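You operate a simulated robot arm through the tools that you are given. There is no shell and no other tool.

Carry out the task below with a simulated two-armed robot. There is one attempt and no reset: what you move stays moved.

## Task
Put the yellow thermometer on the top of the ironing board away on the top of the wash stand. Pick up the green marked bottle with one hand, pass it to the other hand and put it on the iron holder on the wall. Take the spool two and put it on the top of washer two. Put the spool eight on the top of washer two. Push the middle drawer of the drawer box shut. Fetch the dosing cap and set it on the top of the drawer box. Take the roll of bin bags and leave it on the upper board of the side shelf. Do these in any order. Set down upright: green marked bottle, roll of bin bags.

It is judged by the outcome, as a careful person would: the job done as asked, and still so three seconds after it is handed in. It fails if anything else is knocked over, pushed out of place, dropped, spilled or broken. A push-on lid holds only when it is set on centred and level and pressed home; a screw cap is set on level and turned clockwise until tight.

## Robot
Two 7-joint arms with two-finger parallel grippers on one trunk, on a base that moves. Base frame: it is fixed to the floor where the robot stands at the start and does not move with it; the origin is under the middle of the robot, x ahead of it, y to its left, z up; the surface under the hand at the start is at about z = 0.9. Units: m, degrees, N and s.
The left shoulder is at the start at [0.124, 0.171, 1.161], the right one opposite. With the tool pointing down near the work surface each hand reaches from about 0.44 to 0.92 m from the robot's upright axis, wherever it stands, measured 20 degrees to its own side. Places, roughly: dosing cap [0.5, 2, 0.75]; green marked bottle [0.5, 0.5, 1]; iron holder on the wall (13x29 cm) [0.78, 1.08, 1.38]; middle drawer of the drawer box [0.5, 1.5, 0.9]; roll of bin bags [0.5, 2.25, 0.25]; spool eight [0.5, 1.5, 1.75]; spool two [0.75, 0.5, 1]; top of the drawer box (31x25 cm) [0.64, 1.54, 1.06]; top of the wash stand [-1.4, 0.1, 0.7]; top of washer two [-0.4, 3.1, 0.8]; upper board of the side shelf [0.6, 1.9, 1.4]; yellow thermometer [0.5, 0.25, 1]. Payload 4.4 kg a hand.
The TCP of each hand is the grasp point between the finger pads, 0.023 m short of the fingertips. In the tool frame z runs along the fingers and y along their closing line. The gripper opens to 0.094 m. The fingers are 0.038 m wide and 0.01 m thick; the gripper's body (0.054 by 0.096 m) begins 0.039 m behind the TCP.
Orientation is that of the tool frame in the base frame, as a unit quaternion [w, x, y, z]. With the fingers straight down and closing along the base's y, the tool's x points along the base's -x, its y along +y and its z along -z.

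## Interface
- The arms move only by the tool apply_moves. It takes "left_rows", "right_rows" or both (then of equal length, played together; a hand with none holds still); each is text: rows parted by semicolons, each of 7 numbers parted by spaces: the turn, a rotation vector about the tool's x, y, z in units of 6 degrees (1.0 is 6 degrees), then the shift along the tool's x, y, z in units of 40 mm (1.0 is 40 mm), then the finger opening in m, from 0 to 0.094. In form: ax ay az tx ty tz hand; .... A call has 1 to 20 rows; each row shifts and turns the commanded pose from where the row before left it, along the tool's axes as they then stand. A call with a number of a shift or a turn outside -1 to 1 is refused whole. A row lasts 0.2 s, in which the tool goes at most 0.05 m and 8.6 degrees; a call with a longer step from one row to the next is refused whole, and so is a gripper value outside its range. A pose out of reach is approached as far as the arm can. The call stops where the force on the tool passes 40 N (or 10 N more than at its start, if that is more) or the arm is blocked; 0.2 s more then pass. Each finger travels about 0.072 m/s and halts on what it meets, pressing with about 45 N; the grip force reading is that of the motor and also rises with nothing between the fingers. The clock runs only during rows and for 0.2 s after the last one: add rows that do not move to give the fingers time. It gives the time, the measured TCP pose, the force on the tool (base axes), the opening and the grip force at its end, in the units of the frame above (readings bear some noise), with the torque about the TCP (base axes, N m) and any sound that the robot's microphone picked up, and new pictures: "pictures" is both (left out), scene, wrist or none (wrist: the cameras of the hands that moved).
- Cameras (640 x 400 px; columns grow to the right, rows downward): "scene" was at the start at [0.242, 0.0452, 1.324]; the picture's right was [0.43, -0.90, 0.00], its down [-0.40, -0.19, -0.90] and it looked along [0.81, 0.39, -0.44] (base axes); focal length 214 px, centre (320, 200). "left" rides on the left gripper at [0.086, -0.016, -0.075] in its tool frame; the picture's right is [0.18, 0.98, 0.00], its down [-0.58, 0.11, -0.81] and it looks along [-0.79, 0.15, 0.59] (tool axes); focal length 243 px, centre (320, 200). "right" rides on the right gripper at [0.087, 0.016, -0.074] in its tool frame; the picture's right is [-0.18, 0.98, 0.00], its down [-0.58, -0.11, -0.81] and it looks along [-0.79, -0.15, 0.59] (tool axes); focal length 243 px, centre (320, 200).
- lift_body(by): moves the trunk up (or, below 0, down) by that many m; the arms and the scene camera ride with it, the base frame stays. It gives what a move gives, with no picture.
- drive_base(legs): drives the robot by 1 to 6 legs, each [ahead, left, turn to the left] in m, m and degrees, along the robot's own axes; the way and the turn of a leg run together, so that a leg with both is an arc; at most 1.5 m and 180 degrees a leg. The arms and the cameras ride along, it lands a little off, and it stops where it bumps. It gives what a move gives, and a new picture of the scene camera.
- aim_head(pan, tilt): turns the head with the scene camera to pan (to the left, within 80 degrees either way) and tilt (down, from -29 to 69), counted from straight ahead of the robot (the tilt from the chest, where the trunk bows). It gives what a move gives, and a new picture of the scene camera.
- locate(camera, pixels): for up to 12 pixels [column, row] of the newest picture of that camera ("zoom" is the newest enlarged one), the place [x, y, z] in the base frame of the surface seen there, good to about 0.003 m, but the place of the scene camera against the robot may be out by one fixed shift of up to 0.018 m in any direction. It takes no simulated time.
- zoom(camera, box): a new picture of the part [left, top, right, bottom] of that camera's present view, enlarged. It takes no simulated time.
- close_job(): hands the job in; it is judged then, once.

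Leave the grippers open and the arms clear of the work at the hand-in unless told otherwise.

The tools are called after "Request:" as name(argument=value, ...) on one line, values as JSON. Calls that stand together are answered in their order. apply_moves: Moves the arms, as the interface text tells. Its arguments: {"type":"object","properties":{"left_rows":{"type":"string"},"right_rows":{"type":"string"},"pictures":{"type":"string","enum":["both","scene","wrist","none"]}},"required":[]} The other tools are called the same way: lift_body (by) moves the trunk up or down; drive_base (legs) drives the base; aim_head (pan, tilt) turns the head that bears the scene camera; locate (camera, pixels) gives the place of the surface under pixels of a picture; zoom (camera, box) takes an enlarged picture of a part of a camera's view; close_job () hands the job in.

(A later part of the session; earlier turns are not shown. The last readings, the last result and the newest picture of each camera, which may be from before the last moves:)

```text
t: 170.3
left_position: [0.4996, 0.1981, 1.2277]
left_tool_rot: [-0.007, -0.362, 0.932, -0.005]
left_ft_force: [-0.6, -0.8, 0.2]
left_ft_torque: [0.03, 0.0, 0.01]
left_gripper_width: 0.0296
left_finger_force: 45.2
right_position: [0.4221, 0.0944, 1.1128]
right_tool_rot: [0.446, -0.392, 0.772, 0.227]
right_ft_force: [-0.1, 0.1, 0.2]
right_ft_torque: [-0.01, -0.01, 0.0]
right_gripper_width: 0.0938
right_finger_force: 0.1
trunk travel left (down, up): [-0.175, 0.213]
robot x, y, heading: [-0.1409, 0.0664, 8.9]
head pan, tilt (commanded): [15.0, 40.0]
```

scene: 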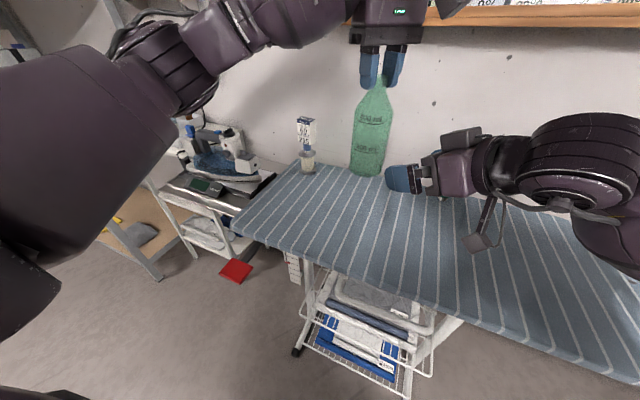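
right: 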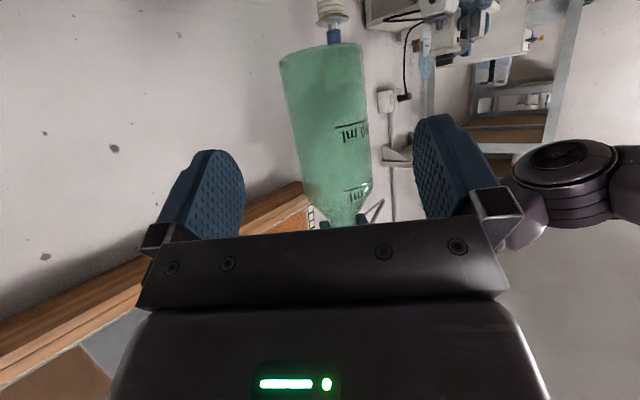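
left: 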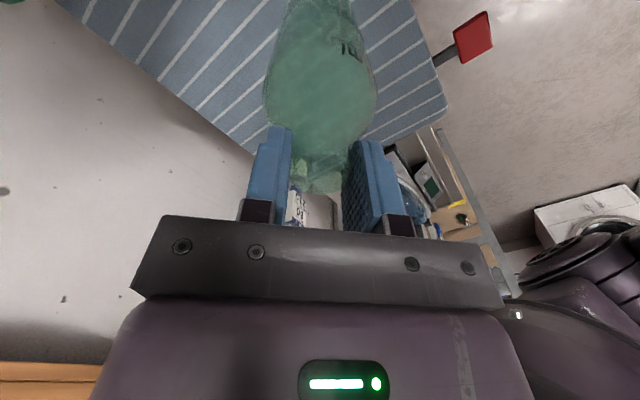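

The bottle appears centred between the right fingers (about 3 mm off). A 60° tilt would make the palm's upper edge touch the bottle, so I tilt 15° more toward horizontal, then approach in two stages.

Request:
apply_moves(right_rows="0 -0.833 0 0 0 0 0.094; 0 -0.833 0 0 0 0 0.094; 0 -0.833 0 0 0 0 0.094; 0 0 0 -0.2825 0.0195 0.71 0.094; 0 0 0 -0.2825 0.0195 0.71 0.094; 0 0 0 0 0 0 0.094", pictures="both")

```text
t: 171.7
left_position: [0.4995, 0.1998, 1.2282]
left_tool_rot: [-0.008, -0.362, 0.932, -0.005]
left_ft_force: [0.0, -0.3, -1.3]
left_ft_torque: [0.0, 0.02, 0.04]
left_gripper_width: 0.0297
left_finger_force: 45.1
right_position: [0.4593, 0.1444, 1.1222]
right_tool_rot: [0.543, -0.359, 0.707, 0.276]
right_ft_force: [-0.9, 0.4, -0.5]
right_ft_torque: [0.01, -0.02, 0.02]
right_gripper_width: 0.0944
right_finger_force: 0.1
trunk travel left (down, up): [-0.175, 0.213]
robot x, y, heading: [-0.1401, 0.0675, 9.2]
head pan, tilt (commanded): [15.0, 40.0]
```

scene: 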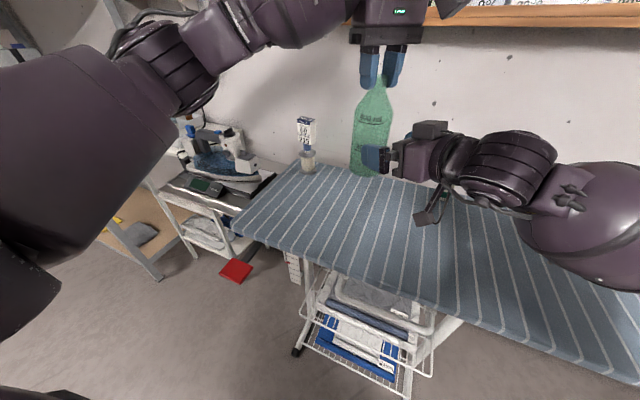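
right: 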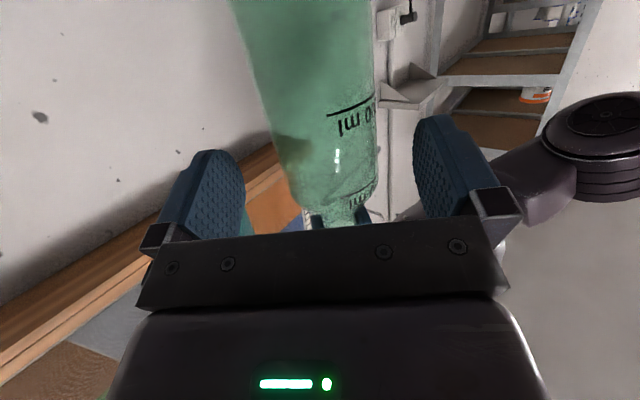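

Well centred. Finish the approach (5.6 cm) and close the right fingers on the body.

Request:
apply_moves(right_rows="0 0 0 -0.25 0.045 0.70 0.094; 0 0 0 -0.25 0.045 0.70 0.094; 0 0 0 0 0 0 0.094; 0 0 0 0 0 0 0.075; 0 0 0 0 0 0 0.06; 0 0 0 0 0 0 0.05; 0 0 0 0 0 0 0.05; 0 0 0 0 0 0 0.05", pictures="both")

```text
t: 173.5
left_position: [0.4985, 0.1993, 1.2276]
left_tool_rot: [-0.008, -0.361, 0.932, -0.004]
left_ft_force: [-30.8, 18.3, 4.2]
left_ft_torque: [0.31, 1.43, -0.02]
left_gripper_width: 0.0296
left_finger_force: 45.3
right_position: [0.4934, 0.1914, 1.1253]
right_tool_rot: [0.542, -0.358, 0.709, 0.274]
right_ft_force: [29.4, -17.4, -4.8]
right_ft_torque: [1.55, 1.81, -0.32]
right_gripper_width: 0.0683
right_finger_force: 45.0
trunk travel left (down, up): [-0.175, 0.213]
robot x, y, heading: [-0.1402, 0.0611, 8.8]
head pan, tilt (commanded): [15.0, 40.0]
```

scene: 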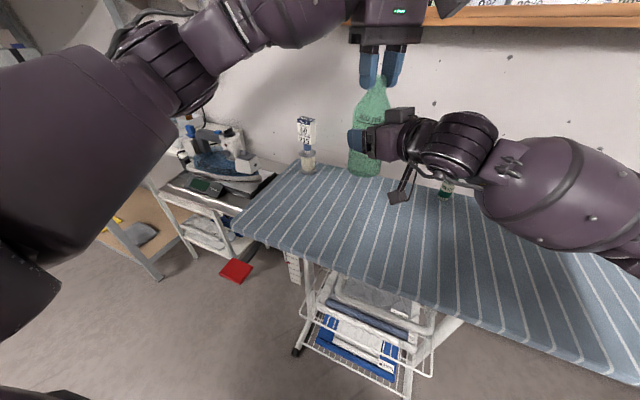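
right: 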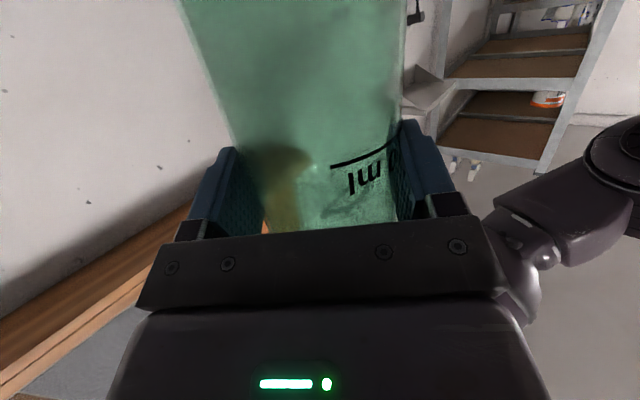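

Grip is firm (68 mm), but the two hands push sideways against each other with ~35 N. I relieve this by shifting the right hand 4 mm along its −y.

Request:
apply_moves(right_rows="0 0 0 0 -0.1 0 0.05; 0 0 0 0 0 0 0.05", pictures="none")

```text
t: 174.1
left_position: [0.4988, 0.1984, 1.2293]
left_tool_rot: [-0.008, -0.361, 0.932, -0.005]
left_ft_force: [-20.1, 10.7, 11.5]
left_ft_torque: [0.49, 0.88, 0.18]
left_gripper_width: 0.0297
left_finger_force: 44.6
right_position: [0.4926, 0.1908, 1.1247]
right_tool_rot: [0.542, -0.36, 0.708, 0.276]
right_ft_force: [19.5, -10.8, -11.2]
right_ft_torque: [0.49, 1.2, -0.41]
right_gripper_width: 0.0677
right_finger_force: 45.5
trunk travel left (down, up): [-0.175, 0.213]
robot x, y, heading: [-0.1422, 0.0661, 9.0]
head pan, tilt (commanded): [15.0, 40.0]
```

Force dropped to ~22 N. Another 4 mm the same way and 1 mm down.

Request:
apply_moves(right_rows="0 0 0 0.03 -0.12 0 0.05; 0 0 0 0 0 0 0.05", pictures="none")

```text
t: 174.7
left_position: [0.5002, 0.1981, 1.2277]
left_tool_rot: [-0.007, -0.361, 0.932, -0.007]
left_ft_force: [0.5, -4.6, 11.3]
left_ft_torque: [-0.19, -0.78, -0.17]
left_gripper_width: 0.0296
left_finger_force: 44.6
right_position: [0.4945, 0.1901, 1.1265]
right_tool_rot: [0.542, -0.362, 0.706, 0.278]
right_ft_force: [0.4, 5.3, -10.7]
right_ft_torque: [-0.41, 0.83, 0.19]
right_gripper_width: 0.0678
right_finger_force: 44.9
trunk travel left (down, up): [-0.175, 0.213]
robot x, y, heading: [-0.1394, 0.0665, 9.0]
head pan, tilt (commanded): [15.0, 40.0]
```

Sideways load is gone. Now open the left hand and lift it off the neck.

Request:
apply_moves(left_rows="0 0 0 0 0 0 0.04; 0 0 0 0 0 0 0.06; 0 0 0 0 0 0 0.075; 0 0 0 0 0 0 0.075; 0 0 0 0 0 -0.6 0.075; 0 0 0 0 0 -1 0.075; 0 0 0 0 0 -0.9 0.075; 0 0 0 0 0 0 0.075", pictures="both")

```text
t: 176.5
left_position: [0.5023, 0.2024, 1.3271]
left_tool_rot: [-0.007, -0.362, 0.932, -0.005]
left_ft_force: [0.4, -0.4, 0.8]
left_ft_torque: [0.05, 0.02, 0.02]
left_gripper_width: 0.0749
left_finger_force: 0.1
right_position: [0.4977, 0.1892, 1.1247]
right_tool_rot: [0.541, -0.361, 0.707, 0.277]
right_ft_force: [-0.5, 0.7, -0.1]
right_ft_torque: [-0.01, -0.03, -0.01]
right_gripper_width: 0.0675
right_finger_force: 45.2
trunk travel left (down, up): [-0.175, 0.213]
robot x, y, heading: [-0.1407, 0.069, 8.9]
head pan, tilt (commanded): [15.0, 40.0]
```

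scene: 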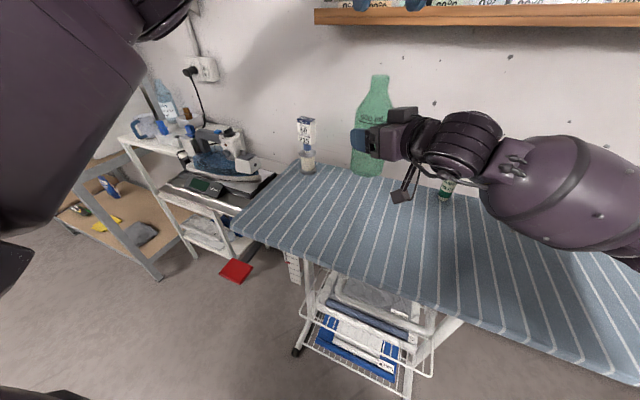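
left: 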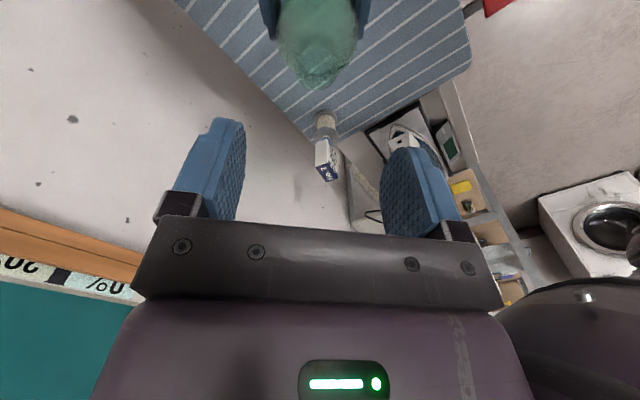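

The right hand now holds the bottle upright on its own – the pass is done. I move the right hand (with bottle) back to the right and up, the left hand up-left, before driving 10 cm closer for spool two.

Request:
apply_moves(right_rows="0 0 0 0.23 -0.445 -0.853 0.05; 0 0 0 0.23 -0.445 -0.853 0.05; 0 0 0 0.23 -0.445 -0.853 0.05; 0 0 0 0.23 -0.445 -0.853 0.05; 0 0 0 -0.965 0 -0.257 0.05; 0 0 0 -0.965 0 -0.257 0.05; 0 0 0 0 0 0 0.05", left_rows="0 0 0 0.3 0.9 0 0.094; 0 0 0 0.3 0.9 0 0.094; 0 0 0 0.3 0.9 0 0.094; 0 0 0 0 0 0.5 0.094; 0 0 0 0 0 0.5 0.094; 0 0 0 0 0 0.5 0.094; 0 0 0 0 0 0 0.094", pictures="both")

```text
t: 178.1
left_position: [0.3998, 0.2557, 1.2671]
left_tool_rot: [-0.008, -0.362, 0.932, -0.004]
left_ft_force: [-0.1, -0.4, -0.7]
left_ft_torque: [0.0, 0.03, -0.01]
left_gripper_width: 0.094
left_finger_force: 0.1
right_position: [0.4719, 0.0345, 1.2069]
right_tool_rot: [0.542, -0.36, 0.707, 0.277]
right_ft_force: [-0.1, 0.3, -1.3]
right_ft_torque: [-0.02, 0.03, -0.01]
right_gripper_width: 0.0672
right_finger_force: 45.6
trunk travel left (down, up): [-0.175, 0.213]
robot x, y, heading: [-0.1414, 0.0668, 8.9]
head pan, tilt (commanded): [15.0, 40.0]
```

scene: 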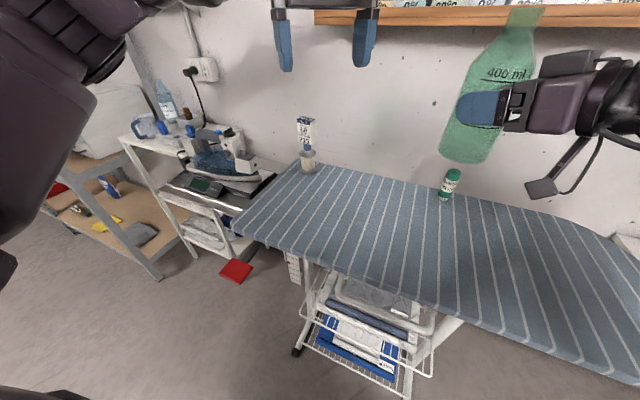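
right: 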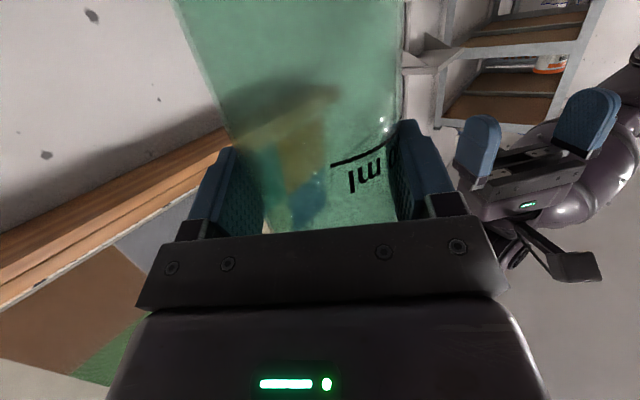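
left: 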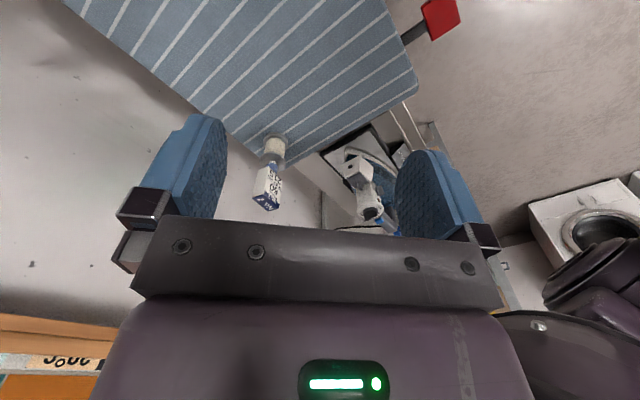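

Drive 10 cm ahead, then bring the left hand above the carton and turn it to yaw 80° (closing on the thin side).

Request:
drive_base(legs=[[0.1, 0, 0]])

Request:
apply_moves(left_rows="0 0 -0.89 0 0 0 0.094; 0 0 -0.89 0 0 0 0.094; 0 0 -0.89 0 0 0 0.094; 0 0 -0.89 0 0 0 0.094; 0 0 -0.89 0 0 0 0.094; 0 0 -0.89 0 0 0 0.094; 0 0 -0.89 0 0 0 0.094; 0 0 0 -0.4 -0.7 0.2 0.094; 0 0 0 -0.4 -0.7 0.2 0.094; 0 0 0 -0.4 -0.7 0.2 0.094; 0 0 0 -0.4 -0.7 0.2 0.094; 0 0 0 0 0 0 0.094", pictures="both")

```text
t: 179.3
left_position: [0.4957, 0.2708, 1.2675]
left_tool_rot: [-0.008, -0.362, 0.932, -0.004]
left_ft_force: [0.7, 1.5, -0.3]
left_ft_torque: [-0.01, 0.0, -0.03]
left_gripper_width: 0.0938
left_finger_force: 0.1
right_position: [0.5692, 0.048, 1.2075]
right_tool_rot: [0.542, -0.359, 0.708, 0.275]
right_ft_force: [0.2, 0.2, -1.0]
right_ft_torque: [0.03, -0.02, 0.05]
right_gripper_width: 0.0674
right_finger_force: 44.6
trunk travel left (down, up): [-0.175, 0.213]
robot x, y, heading: [-0.045, 0.0804, 9.2]
head pan, tilt (commanded): [15.0, 40.0]
```

scene: 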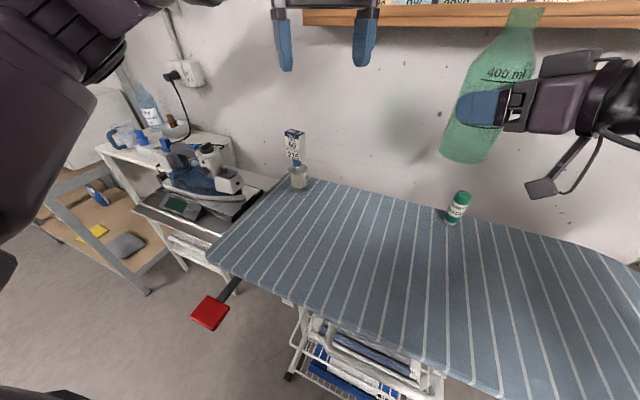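

```text
t: 181.9
left_position: [0.6165, 0.315, 1.2344]
left_tool_rot: [-0.007, -0.642, 0.767, -0.002]
left_ft_force: [-0.3, 0.6, 0.9]
left_ft_torque: [-0.01, 0.02, 0.0]
left_gripper_width: 0.0942
left_finger_force: 0.0
right_position: [0.5672, 0.0484, 1.2072]
right_tool_rot: [0.543, -0.361, 0.706, 0.277]
right_ft_force: [0.0, -0.2, -0.3]
right_ft_torque: [0.02, 0.01, 0.02]
right_gripper_width: 0.0672
right_finger_force: 45.7
trunk travel left (down, up): [-0.175, 0.213]
robot x, y, heading: [-0.0449, 0.083, 8.7]
head pan, tilt (commanded): [15.0, 40.0]
```

scene: 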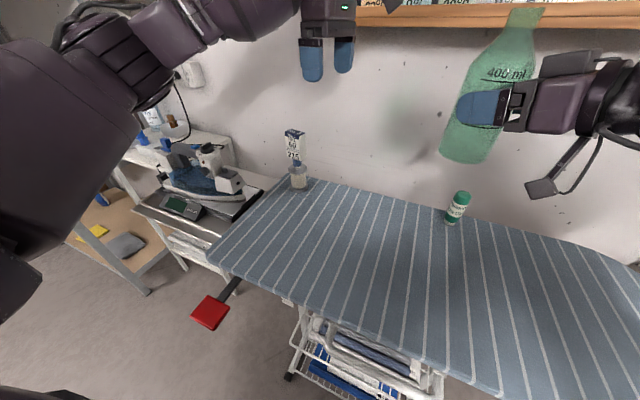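
left: 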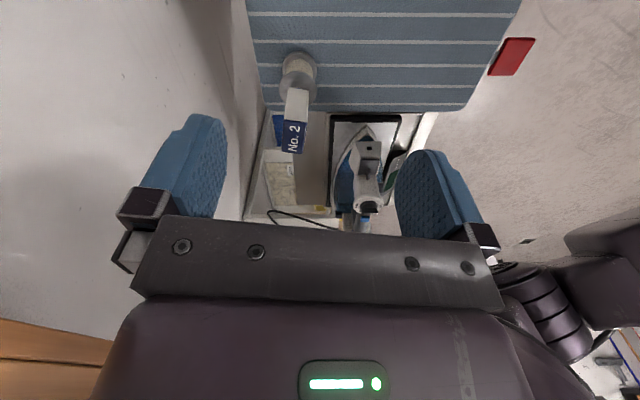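

The left wrist camera shows the carton's top with "No. 2" at (293,135). Locate it precisely.

Request:
locate(camera="left", pixels=[[293, 137], [285, 122], [303, 124], [283, 152], [301, 154], [292, 105]])

Request:
zoom(camera="left", box=[250, 40, 350, 170])

```text
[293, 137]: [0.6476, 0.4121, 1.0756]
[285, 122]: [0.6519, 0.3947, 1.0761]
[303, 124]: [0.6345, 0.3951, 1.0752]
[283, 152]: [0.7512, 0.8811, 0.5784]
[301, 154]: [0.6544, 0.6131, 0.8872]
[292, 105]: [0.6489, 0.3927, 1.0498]
```

```text
3.08 times, centred on (300, 105) of left
```

zoom: 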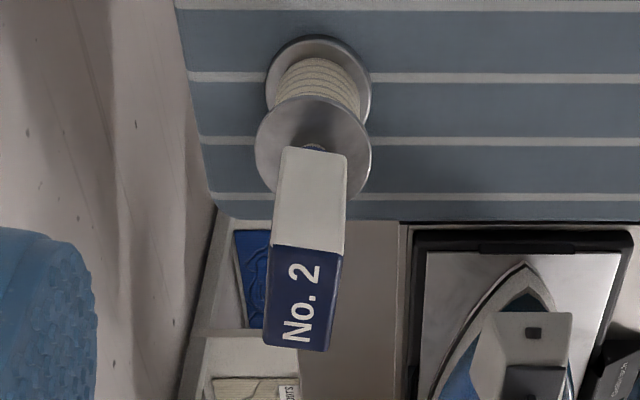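

Carton centre ≈ [0.646,0.418], top 1.076. Move above it and down to z≈1.13 first.

Request:
apply_moves(left_rows="0 0 0 -0.665 -0.07 0.65 0.094; 0 0 0 -0.665 -0.07 0.65 0.094; 0 0 0 -0.665 -0.07 0.65 0.094; 0 0 0 -0.665 -0.07 0.65 0.094; 0 0 0 0 0 0 0.094", pictures="both")

```text
t: 183.1
left_position: [0.6448, 0.4165, 1.1286]
left_tool_rot: [-0.01, -0.642, 0.767, -0.002]
left_ft_force: [0.0, -0.1, 1.4]
left_ft_torque: [0.0, 0.0, 0.0]
left_gripper_width: 0.094
left_finger_force: 0.1
right_position: [0.5691, 0.0489, 1.2074]
right_tool_rot: [0.543, -0.36, 0.707, 0.276]
right_ft_force: [0.4, 0.4, -0.4]
right_ft_torque: [-0.01, -0.03, -0.03]
right_gripper_width: 0.0675
right_finger_force: 45.1
trunk travel left (down, up): [-0.175, 0.213]
robot x, y, heading: [-0.0443, 0.0833, 9.0]
head pan, tilt (commanded): [15.0, 40.0]
```

scene: 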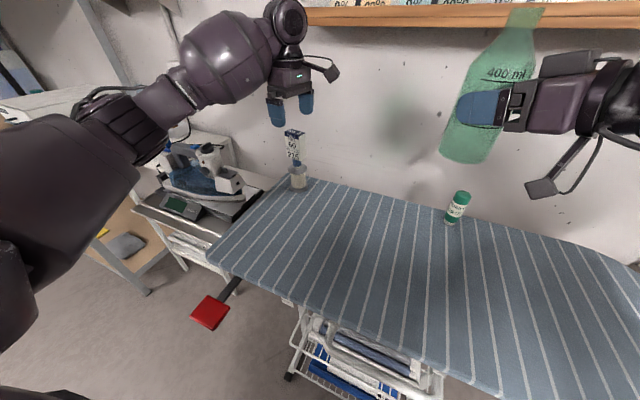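
left: 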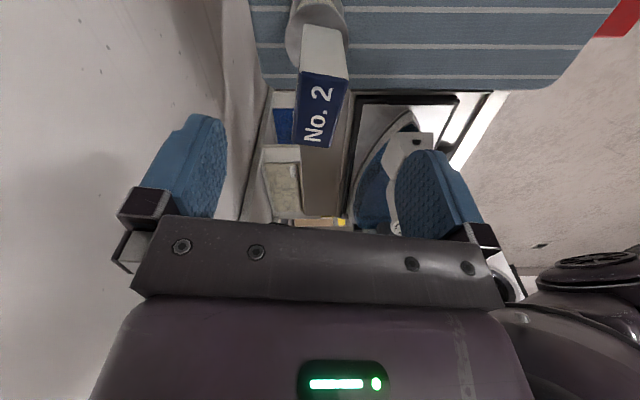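

The carton is centred between the fingers. Descend 8 cm and close.

Request:
apply_moves(left_rows="0 0 0 0 0 0.7 0.094; 0 0 0 0 0 0.7 0.094; 0 0 0 0 0 0.62 0.094; 0 0 0 0 0 0 0.094; 0 0 0 0 0 0 0.06; 0 0 0 0 0 0 0.03; 0 0 0 0 0 0 0.01; 0 0 0 0 0 0 0.01; 0 0 0 0 0 0 0.01", pictures="both")

```text
t: 185.1
left_position: [0.6466, 0.4158, 1.047]
left_tool_rot: [-0.009, -0.642, 0.767, -0.003]
left_ft_force: [0.9, -0.7, -1.0]
left_ft_torque: [-0.07, -0.16, 0.02]
left_gripper_width: 0.0277
left_finger_force: 44.9
right_position: [0.5686, 0.0502, 1.2059]
right_tool_rot: [0.542, -0.36, 0.707, 0.277]
right_ft_force: [0.1, -0.1, -0.7]
right_ft_torque: [0.02, 0.03, -0.02]
right_gripper_width: 0.0673
right_finger_force: 45.2
trunk travel left (down, up): [-0.175, 0.213]
robot x, y, heading: [-0.0429, 0.0839, 8.9]
head pan, tilt (commanded): [15.0, 40.0]
```

scene: 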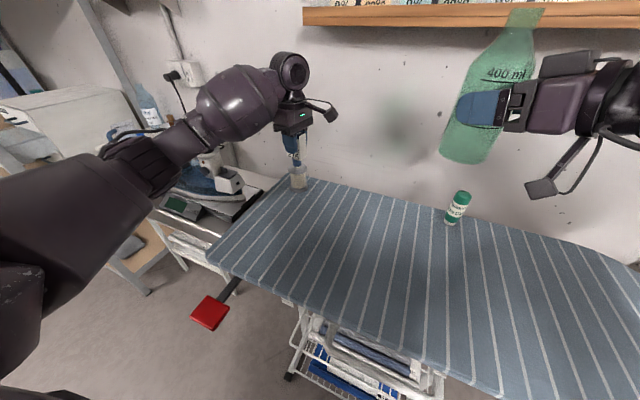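
left: 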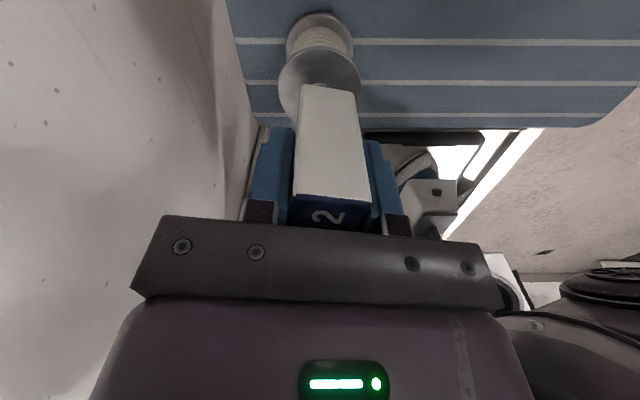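

Carton gripped (28 mm). Lift 14 cm and look.

Request:
apply_moves(left_rows="0 0 0 0 0 -0.4 0.01; 0 0 0 0 0 -0.8 0.01; 0 0 0 0 0 -0.9 0.01; 0 0 0 0 0 -0.9 0.01; 0 0 0 0 0 -0.5 0.01; 0 0 0 0 0 0 0.01", pictures="both")

```text
t: 186.5
left_position: [0.6467, 0.4166, 1.1853]
left_tool_rot: [-0.009, -0.642, 0.766, -0.002]
left_ft_force: [0.4, 0.0, -3.0]
left_ft_torque: [-0.02, -0.09, 0.0]
left_gripper_width: 0.0278
left_finger_force: 45.2
right_position: [0.5693, 0.0496, 1.2061]
right_tool_rot: [0.543, -0.36, 0.707, 0.276]
right_ft_force: [0.6, 0.4, -1.7]
right_ft_torque: [-0.02, 0.01, 0.01]
right_gripper_width: 0.0671
right_finger_force: 45.2
trunk travel left (down, up): [-0.175, 0.213]
robot x, y, heading: [-0.04, 0.0807, 8.8]
head pan, tilt (commanded): [15.0, 40.0]
```

scene: 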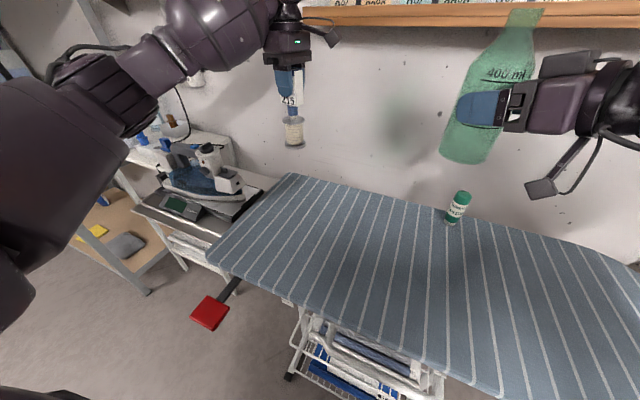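
left: 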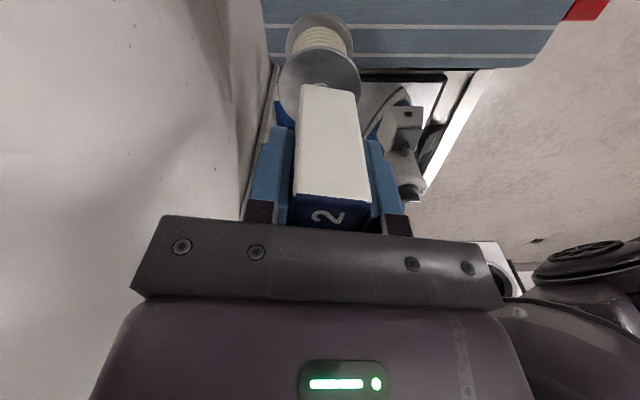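

Spool two is lifted. Retract both hands (spool left, bottle right) closer to the body before driving.

Request:
apply_moves(left_rows="0 0 0 -0.15 1.0 -0.2 0.01; 0 0 0 -0.15 1.0 -0.2 0.01; 0 0 0 -0.15 1.0 -0.2 0.01; 0 0 0 -0.15 1.0 -0.2 0.01; 0 0 0 -0.15 1.0 0 0.01; 0 0 0 -0.15 1.0 0 0.01; 0 0 0 -0.15 1.0 0 0.01; 0 0 0 0 0 0 0.01", right_rows="0 0 0 0 0 0 0.05; 0 0 0 0 0 0 0.05; 0 0 0 0 0 0 0.05; 0 0 0 0.24 0 -0.91 0.05; 0 0 0 0.24 0 -0.91 0.05; 0 0 0 0 0 0 0.05; 0 0 0 0 0 0 0.05; 0 0 0 0 0 0 0.05", pictures="scene")

Request:
drive_base(legs=[[-0.2, 0, 0], [0, 0.55, 0]])

```text
t: 188.3
left_position: [0.3806, 0.5077, 1.219]
left_tool_rot: [-0.01, -0.642, 0.767, -0.002]
left_ft_force: [0.5, 0.1, -3.6]
left_ft_torque: [-0.01, 0.02, 0.0]
left_gripper_width: 0.028
left_finger_force: 45.0
right_position: [0.5255, -0.01, 1.2039]
right_tool_rot: [0.541, -0.36, 0.708, 0.277]
right_ft_force: [0.8, -0.1, -1.1]
right_ft_torque: [0.06, 0.0, 0.02]
right_gripper_width: 0.0672
right_finger_force: 44.9
trunk travel left (down, up): [-0.175, 0.213]
robot x, y, heading: [-0.0424, 0.0853, 8.8]
head pan, tilt (commanded): [15.0, 40.0]
```

scene: 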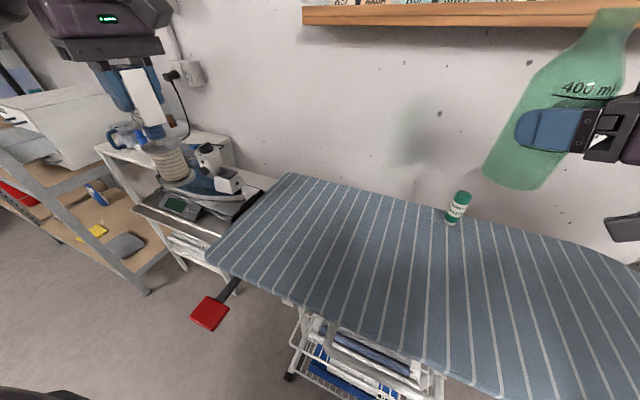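

```text
t: 194.9
left_position: [0.0931, 1.0321, 1.2198]
left_tool_rot: [-0.009, -0.643, 0.766, -0.003]
left_ft_force: [0.2, 0.3, -2.3]
left_ft_torque: [0.0, 0.02, -0.02]
left_gripper_width: 0.028
left_finger_force: 45.0
right_position: [0.2415, 0.5145, 1.2054]
right_tool_rot: [0.542, -0.36, 0.707, 0.277]
right_ft_force: [-0.2, -0.1, -1.1]
right_ft_torque: [-0.01, 0.05, 0.03]
right_gripper_width: 0.0675
right_finger_force: 45.0
trunk travel left (down, up): [-0.175, 0.213]
robot x, y, heading: [-0.3313, 0.6044, 9.1]
head pan, tilt (commanded): [15.0, 40.0]
```

scene: 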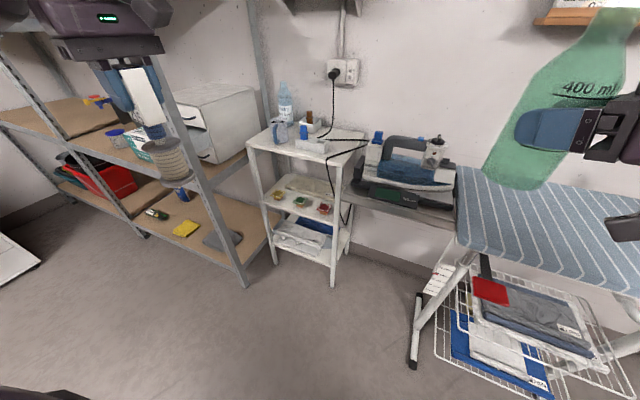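

I'm now in front of the gap between board and rack. Look up at the wall shelf (iron holder).

Request:
aim_head(pan=20, tilt=12)

```text
t: 195.8
left_position: [0.0922, 1.0331, 1.2205]
left_tool_rot: [-0.009, -0.643, 0.765, -0.003]
left_ft_force: [-0.1, 0.0, -2.8]
left_ft_torque: [0.01, 0.0, -0.01]
left_gripper_width: 0.0281
left_finger_force: 45.4
right_position: [0.2402, 0.5156, 1.206]
right_tool_rot: [0.542, -0.361, 0.706, 0.278]
right_ft_force: [0.8, 0.3, -1.8]
right_ft_torque: [-0.01, 0.01, -0.03]
right_gripper_width: 0.0672
right_finger_force: 45.0
trunk travel left (down, up): [-0.175, 0.213]
robot x, y, heading: [-0.3293, 0.6059, 9.2]
head pan, tilt (commanded): [20.0, 12.0]
```

scene: 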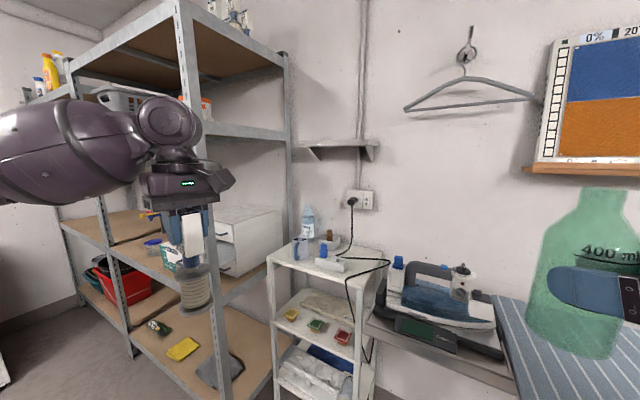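

Locate the shelf's edges, the little table below it, and the rack post.

Request:
locate(camera="scene", pixels=[[300, 147], [340, 147], [372, 147], [375, 141], [295, 143], [335, 143], [273, 262], [355, 275], [381, 258], [230, 370], [205, 120], [310, 245]])

Request:
zoom(camera="scene", box=[260, 110, 420, 290])

```text
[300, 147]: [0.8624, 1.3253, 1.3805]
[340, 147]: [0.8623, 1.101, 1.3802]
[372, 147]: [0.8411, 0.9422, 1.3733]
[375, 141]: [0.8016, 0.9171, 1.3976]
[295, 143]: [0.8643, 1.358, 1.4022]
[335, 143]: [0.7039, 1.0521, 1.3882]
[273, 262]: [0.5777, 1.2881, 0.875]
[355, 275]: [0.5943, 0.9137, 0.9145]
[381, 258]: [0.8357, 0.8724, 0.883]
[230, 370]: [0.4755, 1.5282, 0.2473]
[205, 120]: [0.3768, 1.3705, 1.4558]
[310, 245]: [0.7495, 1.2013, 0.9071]
```

```text
2.22 times, centred on (340, 200) of scene
```

zoom: 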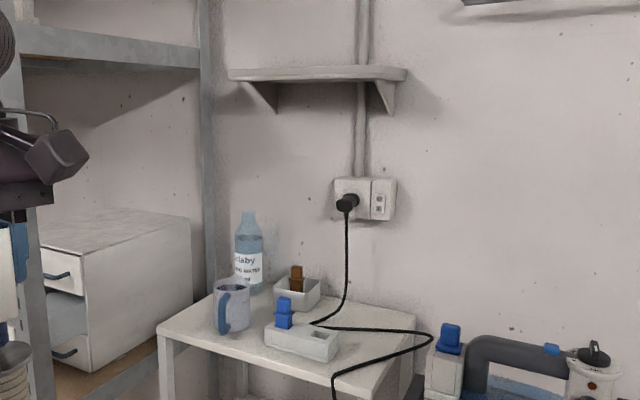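

The holder's board: front edge x≈0.70, y≈0.93–1.22, top z≈1.38. The small table below ends at x≈0.58, rack post at x≈0.38, y≈1.37. Here in open floor I raise the trunk 0.2 m for the high placement.

Request:
lift_body(by=0.2)

```text
t: 198.0
left_position: [0.0927, 1.0332, 1.4195]
left_tool_rot: [-0.01, -0.643, 0.766, -0.002]
left_ft_force: [-0.7, 0.0, -1.6]
left_ft_torque: [0.01, 0.02, 0.0]
left_gripper_width: 0.0275
left_finger_force: 44.7
right_position: [0.2401, 0.5161, 1.4047]
right_tool_rot: [0.542, -0.361, 0.706, 0.278]
right_ft_force: [0.2, -1.1, -0.2]
right_ft_torque: [0.01, 0.02, -0.01]
right_gripper_width: 0.0673
right_finger_force: 45.0
trunk travel left (down, up): [-0.375, 0.013]
robot x, y, heading: [-0.3249, 0.6065, 8.9]
head pan, tilt (commanded): [20.0, 12.0]
```

No droop. Now fold the left hand (with spool) closer to the left side, and raise/extend the right hand and rotate it about the vertical so the tool points straight ahead.

Request:
apply_moves(left_rows="0 0 0 -0.14 0.9 0.4 0.01; 0 0 0 -0.14 0.9 0.4 0.01; 0 0 0 -0.14 0.9 0.4 0.01; 0 0 0 -0.14 0.9 0.4 0.01; 0 0 0 -0.14 0.9 0.4 0.01; 0 0 0 -0.14 0.9 0.4 0.01; 0 0 0 0 0 0 0.01; 0 0 0 0 0 0 0.01; 0 0 0 0 0 0 0.01; 0 0 0 0 0 0 0.01; 0 0 0 0 0 0 0.01; 0 0 0 0 0 0 0.01; 0 0 0 0 0 0 0.01; 0 0 0 0 0 0 0.01; 0 0 0 0 0 0 0.01; 0 0 0 0 0 0 0.01", right_rows="0 0 0 -0.7245 0 -0.194 0.05; 0 0 0 -0.7245 0 -0.194 0.05; 0 0 0 -0.7245 0 -0.194 0.05; 0 0 0 -0.153 -0.59 0.57 0.05; 0 0 0 -0.153 -0.59 0.57 0.05; 0 0 0 -0.153 -0.59 0.57 0.05; 0.966 0 0.259 0 0 0 0.05; 0.966 0 0.259 0 0 0 0.05; 0.966 0 0.259 0 0 0 0.05; 0.966 0 0.259 0 0 0 0.05; 0.966 0 0.259 0 0 0 0.05; 0.966 0 0.259 0 0 0 0.05; 0.966 0 0.259 0 0 0 0.05; 0.966 0 0.259 0 0 0 0.05; 0.966 0 0.259 0 0 0 0.05; 0 0 0 0 0 0 0.05", pictures="both")

```text
t: 201.4
left_position: [-0.1134, 1.1032, 1.3223]
left_tool_rot: [-0.008, -0.644, 0.765, -0.003]
left_ft_force: [0.3, 0.5, -2.2]
left_ft_torque: [-0.01, -0.01, 0.01]
left_gripper_width: 0.0279
left_finger_force: 44.9
right_position: [0.339, 0.5308, 1.495]
right_tool_rot: [0.609, 0.0, 0.793, 0.0]
right_ft_force: [0.0, -0.1, -0.6]
right_ft_torque: [-0.01, -0.03, -0.01]
right_gripper_width: 0.0673
right_finger_force: 44.3
trunk travel left (down, up): [-0.375, 0.013]
robot x, y, heading: [-0.3269, 0.604, 9.0]
head pan, tilt (commanded): [20.0, 12.0]
```

scene: 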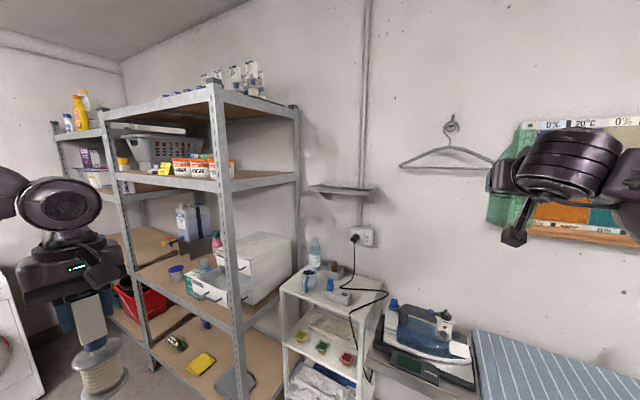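
right: 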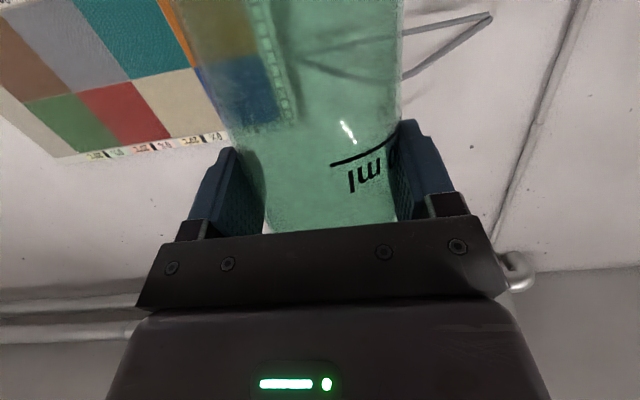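
left: 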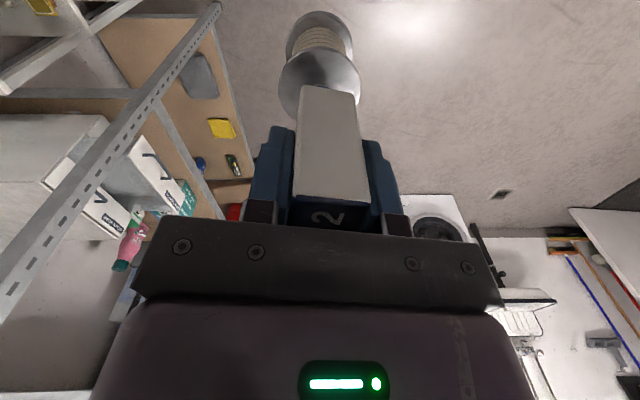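

The tool points straight along +x now. Let me see the bottle (around (505,205)) and the shelf top from here.

Request:
zoom(camera="scene", box=[460, 110, 640, 270])

Request:
locate(camera="scene", pixels=[[320, 190], [343, 190], [365, 192], [315, 187], [350, 187], [373, 190], [330, 192], [355, 192]])

Request:
zoom(camera="scene", box=[290, 150, 400, 230])

```text
2.50 times, centred on (550, 190) of scene
```

zoom: 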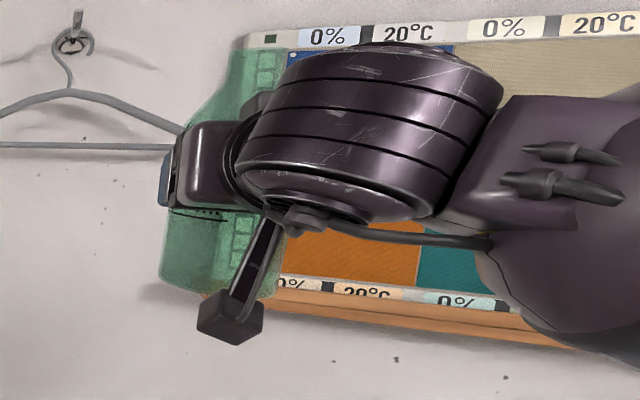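

```text
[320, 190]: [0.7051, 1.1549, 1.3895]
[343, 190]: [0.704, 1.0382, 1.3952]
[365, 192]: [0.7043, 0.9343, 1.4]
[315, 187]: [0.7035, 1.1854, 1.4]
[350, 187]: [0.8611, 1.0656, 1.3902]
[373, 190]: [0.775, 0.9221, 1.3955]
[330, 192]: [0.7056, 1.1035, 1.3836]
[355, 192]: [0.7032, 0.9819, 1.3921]
```

```text
5.00 times, centred on (345, 190) of scene
```

zoom: 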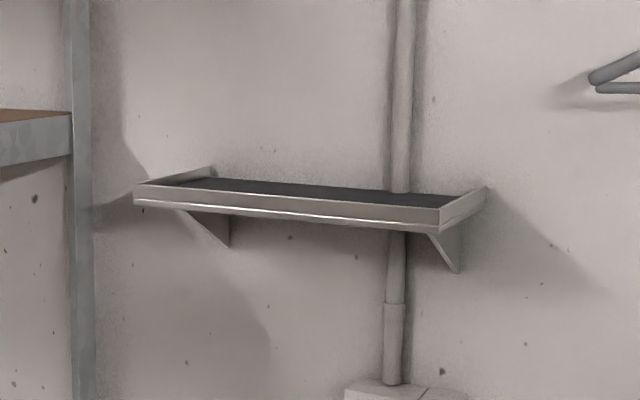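

The holder is a tray with a small rim (rim top ≈1.393, tray ≈1.38). The bottle's base is 8.45 cm below the right TCP and its axis ~1 cm ahead of it. I drive so the bottle ends just short of the tray: strafe left 0.41, then ahead 0.33.

Request:
drive_base(legs=[[0, 0.411, 0], [0.33, 0, 0]])

Request:
aim_head(pan=-5, tilt=20)

```text
t: 207.3
left_position: [0.1413, 1.5631, 1.3223]
left_tool_rot: [-0.01, -0.645, 0.764, -0.002]
left_ft_force: [0.1, -0.9, -2.1]
left_ft_torque: [-0.01, -0.03, 0.02]
left_gripper_width: 0.0278
left_finger_force: 44.4
right_position: [0.5952, 0.9904, 1.4954]
right_tool_rot: [0.609, -0.003, 0.793, 0.002]
right_ft_force: [-0.5, 0.0, -0.8]
right_ft_torque: [0.03, -0.05, -0.02]
right_gripper_width: 0.0671
right_finger_force: 44.9
trunk travel left (down, up): [-0.375, 0.013]
robot x, y, heading: [-0.0734, 1.06, 9.2]
head pan, tilt (commanded): [20.0, 12.0]
```

scene: 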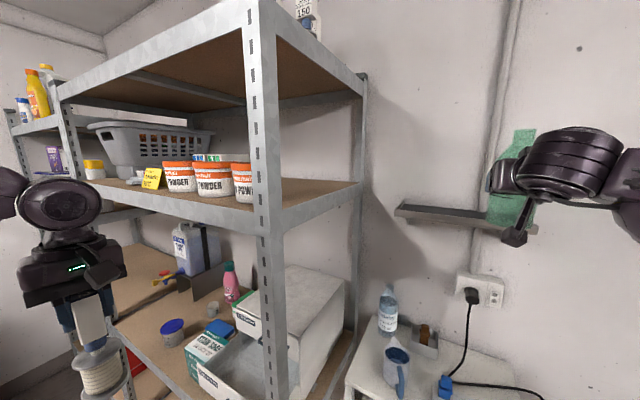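

```text
t: 208.2
left_position: [0.1402, 1.562, 1.3249]
left_tool_rot: [-0.009, -0.644, 0.765, -0.002]
left_ft_force: [0.0, 0.1, -1.9]
left_ft_torque: [-0.01, -0.01, -0.02]
left_gripper_width: 0.0279
left_finger_force: 44.8
right_position: [0.5955, 0.9898, 1.4964]
right_tool_rot: [0.608, -0.003, 0.794, 0.002]
right_ft_force: [0.1, 0.6, -0.6]
right_ft_torque: [-0.03, -0.02, 0.0]
right_gripper_width: 0.0672
right_finger_force: 45.2
trunk travel left (down, up): [-0.375, 0.013]
robot x, y, heading: [-0.0724, 1.0645, 9.3]
head pan, tilt (commanded): [-5.0, 20.0]
```

scene: 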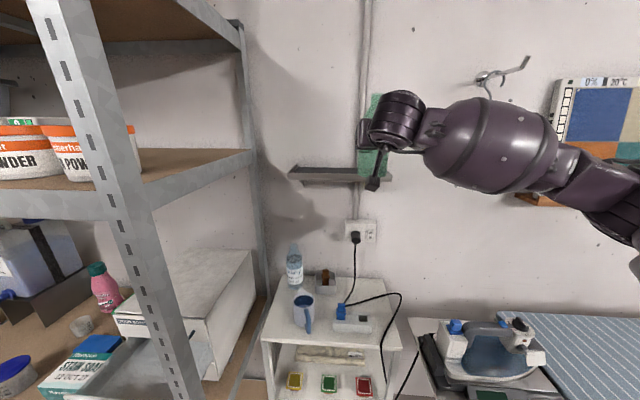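

Next shift the right hand 9.5 cm in +y, then forward over the rim, base of bottle staying ~2 cm above the rim.

Request:
apply_moves(right_rows="0 0 0 0 0.79 0 0.05; 0 0 0 0 0.79 0 0.05; 0 0 0 0 0.79 0 0.05; 0 0 0 -0.214 0 0.794 0.05; 0 0 0 -0.214 0 0.794 0.05; 0 0 0 -0.214 0 0.794 0.05; 0 0 0 0 0 0 0.05", pictures="both")

```text
t: 209.8
left_position: [0.14, 1.5616, 1.3237]
left_tool_rot: [-0.008, -0.644, 0.765, -0.003]
left_ft_force: [-0.9, 0.2, -2.0]
left_ft_torque: [0.03, -0.03, -0.01]
left_gripper_width: 0.028
left_finger_force: 45.1
right_position: [0.6935, 1.0853, 1.4986]
right_tool_rot: [0.609, -0.002, 0.793, 0.002]
right_ft_force: [-0.2, -0.2, -0.2]
right_ft_torque: [0.01, 0.02, 0.04]
right_gripper_width: 0.0671
right_finger_force: 45.0
trunk travel left (down, up): [-0.375, 0.013]
robot x, y, heading: [-0.0696, 1.0626, 9.2]
head pan, tilt (commanded): [-5.0, 20.0]
```

scene: 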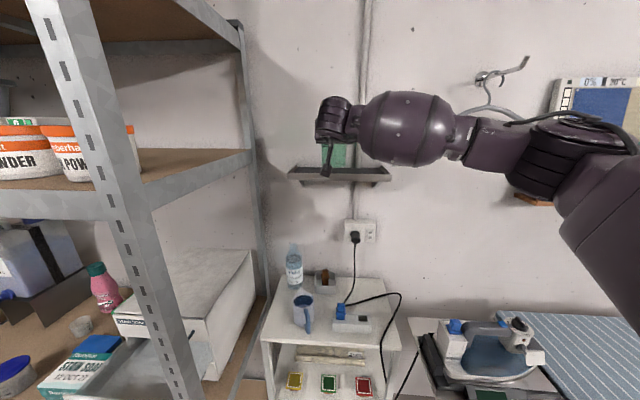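
right: 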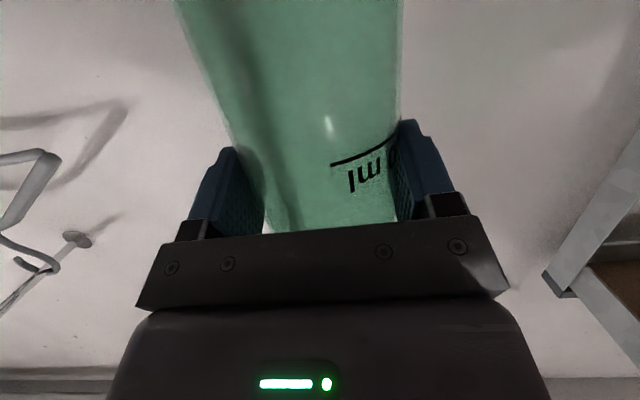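

Zoom in on the tray and bottle.

Request:
zoom(camera="scene", box=[270, 80, 420, 200])

Request:
locate(camera="scene", pixels=[[300, 172], [345, 172], [370, 172], [295, 176], [340, 177], [385, 178], [375, 172]])

```text
3.33 times, centred on (345, 140) of scene
```

zoom: 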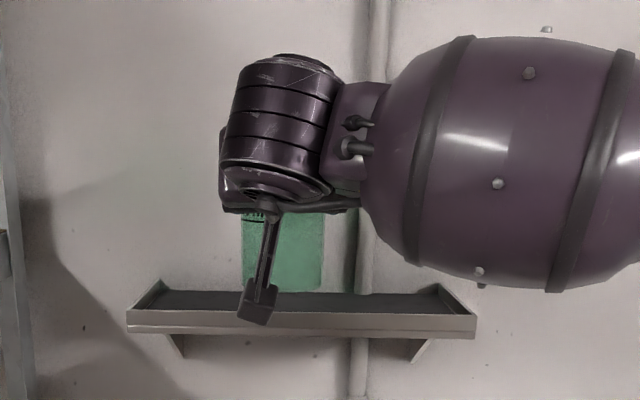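

```text
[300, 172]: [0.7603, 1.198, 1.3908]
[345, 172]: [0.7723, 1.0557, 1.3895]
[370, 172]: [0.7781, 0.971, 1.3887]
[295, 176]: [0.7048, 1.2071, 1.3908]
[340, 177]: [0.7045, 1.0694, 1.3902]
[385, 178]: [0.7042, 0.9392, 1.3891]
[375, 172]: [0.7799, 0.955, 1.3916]
```

Tray surface ≈1.382 (after the 7 mm camera correction); the bottle is centred over it. Forward 6.6 cm, then lower ~2.5 cm.

Request:
apply_moves(right_rows="0 0 0 -0.217 0 0.80 0.05; 0 0 0 -0.217 0 0.80 0.05; 0 0 0 0 0 0 0.05; 0 0 0 0.36 0 0.098 0.05; 0 0 0 0.24 0 0.065 0.05; 0 0 0 0 0 0 0.05", pictures="scene")

Request:
zoom(camera="scene", box=[270, 80, 420, 200])

```text
t: 211.2
left_position: [0.1419, 1.5623, 1.3231]
left_tool_rot: [-0.01, -0.644, 0.765, -0.002]
left_ft_force: [0.1, 0.4, -2.5]
left_ft_torque: [-0.03, 0.0, 0.04]
left_gripper_width: 0.0275
left_finger_force: 45.2
right_position: [0.7603, 1.0847, 1.472]
right_tool_rot: [0.609, -0.002, 0.793, 0.001]
right_ft_force: [0.2, 1.1, -1.7]
right_ft_torque: [-0.02, -0.03, -0.04]
right_gripper_width: 0.0674
right_finger_force: 45.5
trunk travel left (down, up): [-0.375, 0.013]
robot x, y, heading: [-0.0712, 1.0619, 9.2]
head pan, tilt (commanded): [-5.0, 20.0]
```

scene: 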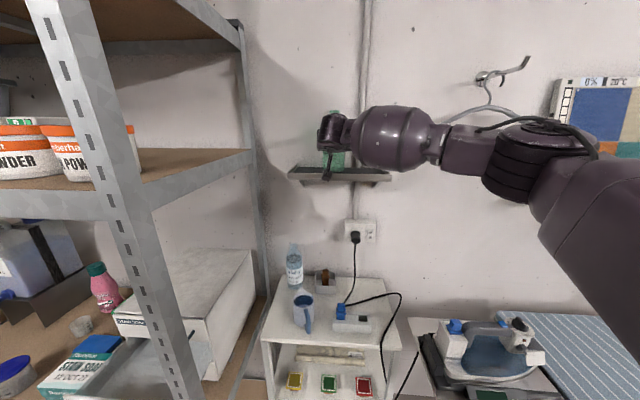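

```text
3.33 times, centred on (345, 140) of scene
```

zoom: 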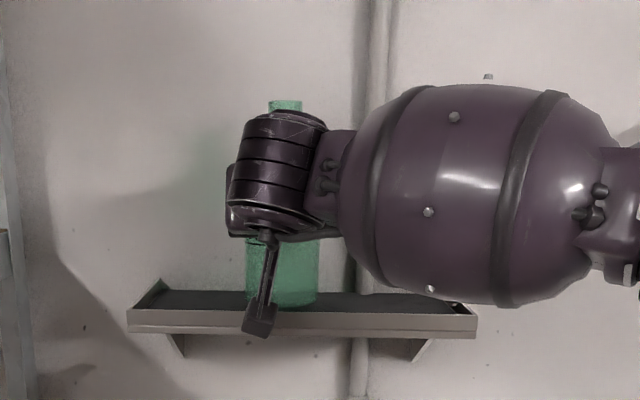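

5 mm above the tray. Lower in small steps, watching for contact.

Request:
apply_moves(right_rows="0 0 0 0.085 0 0.023 0.05; 0 0 0 0.04 0 0.011 0.05; 0 0 0 0 0 0 0.05", pictures="none")

```text
t: 212.0
left_position: [0.1415, 1.5623, 1.3242]
left_tool_rot: [-0.01, -0.643, 0.766, -0.002]
left_ft_force: [-0.3, 0.3, -2.4]
left_ft_torque: [-0.01, 0.04, 0.02]
left_gripper_width: 0.0278
left_finger_force: 45.2
right_position: [0.7588, 1.0861, 1.4661]
right_tool_rot: [0.608, -0.002, 0.794, 0.002]
right_ft_force: [0.9, 0.4, -1.0]
right_ft_torque: [0.02, 0.0, 0.04]
right_gripper_width: 0.0673
right_finger_force: 45.6
trunk travel left (down, up): [-0.375, 0.013]
robot x, y, heading: [-0.0726, 1.0649, 9.4]
head pan, tilt (commanded): [-5.0, 20.0]
```

Request:
apply_moves(right_rows="0 0 0 0.05 0 0.013 0.05; 0 0 0 0 0 0 0.05", pictures="none")

```text
t: 212.6
left_position: [0.1414, 1.5624, 1.3235]
left_tool_rot: [-0.009, -0.644, 0.765, -0.003]
left_ft_force: [0.2, 0.3, -3.3]
left_ft_torque: [-0.02, 0.03, 0.01]
left_gripper_width: 0.0278
left_finger_force: 45.2
right_position: [0.7586, 1.0854, 1.4644]
right_tool_rot: [0.609, -0.002, 0.793, 0.001]
right_ft_force: [2.4, -0.4, 3.5]
right_ft_torque: [-0.07, -0.27, 0.03]
right_gripper_width: 0.0675
right_finger_force: 45.1
trunk travel left (down, up): [-0.375, 0.013]
robot x, y, heading: [-0.0693, 1.0629, 8.9]
head pan, tilt (commanded): [-5.0, 20.0]
```

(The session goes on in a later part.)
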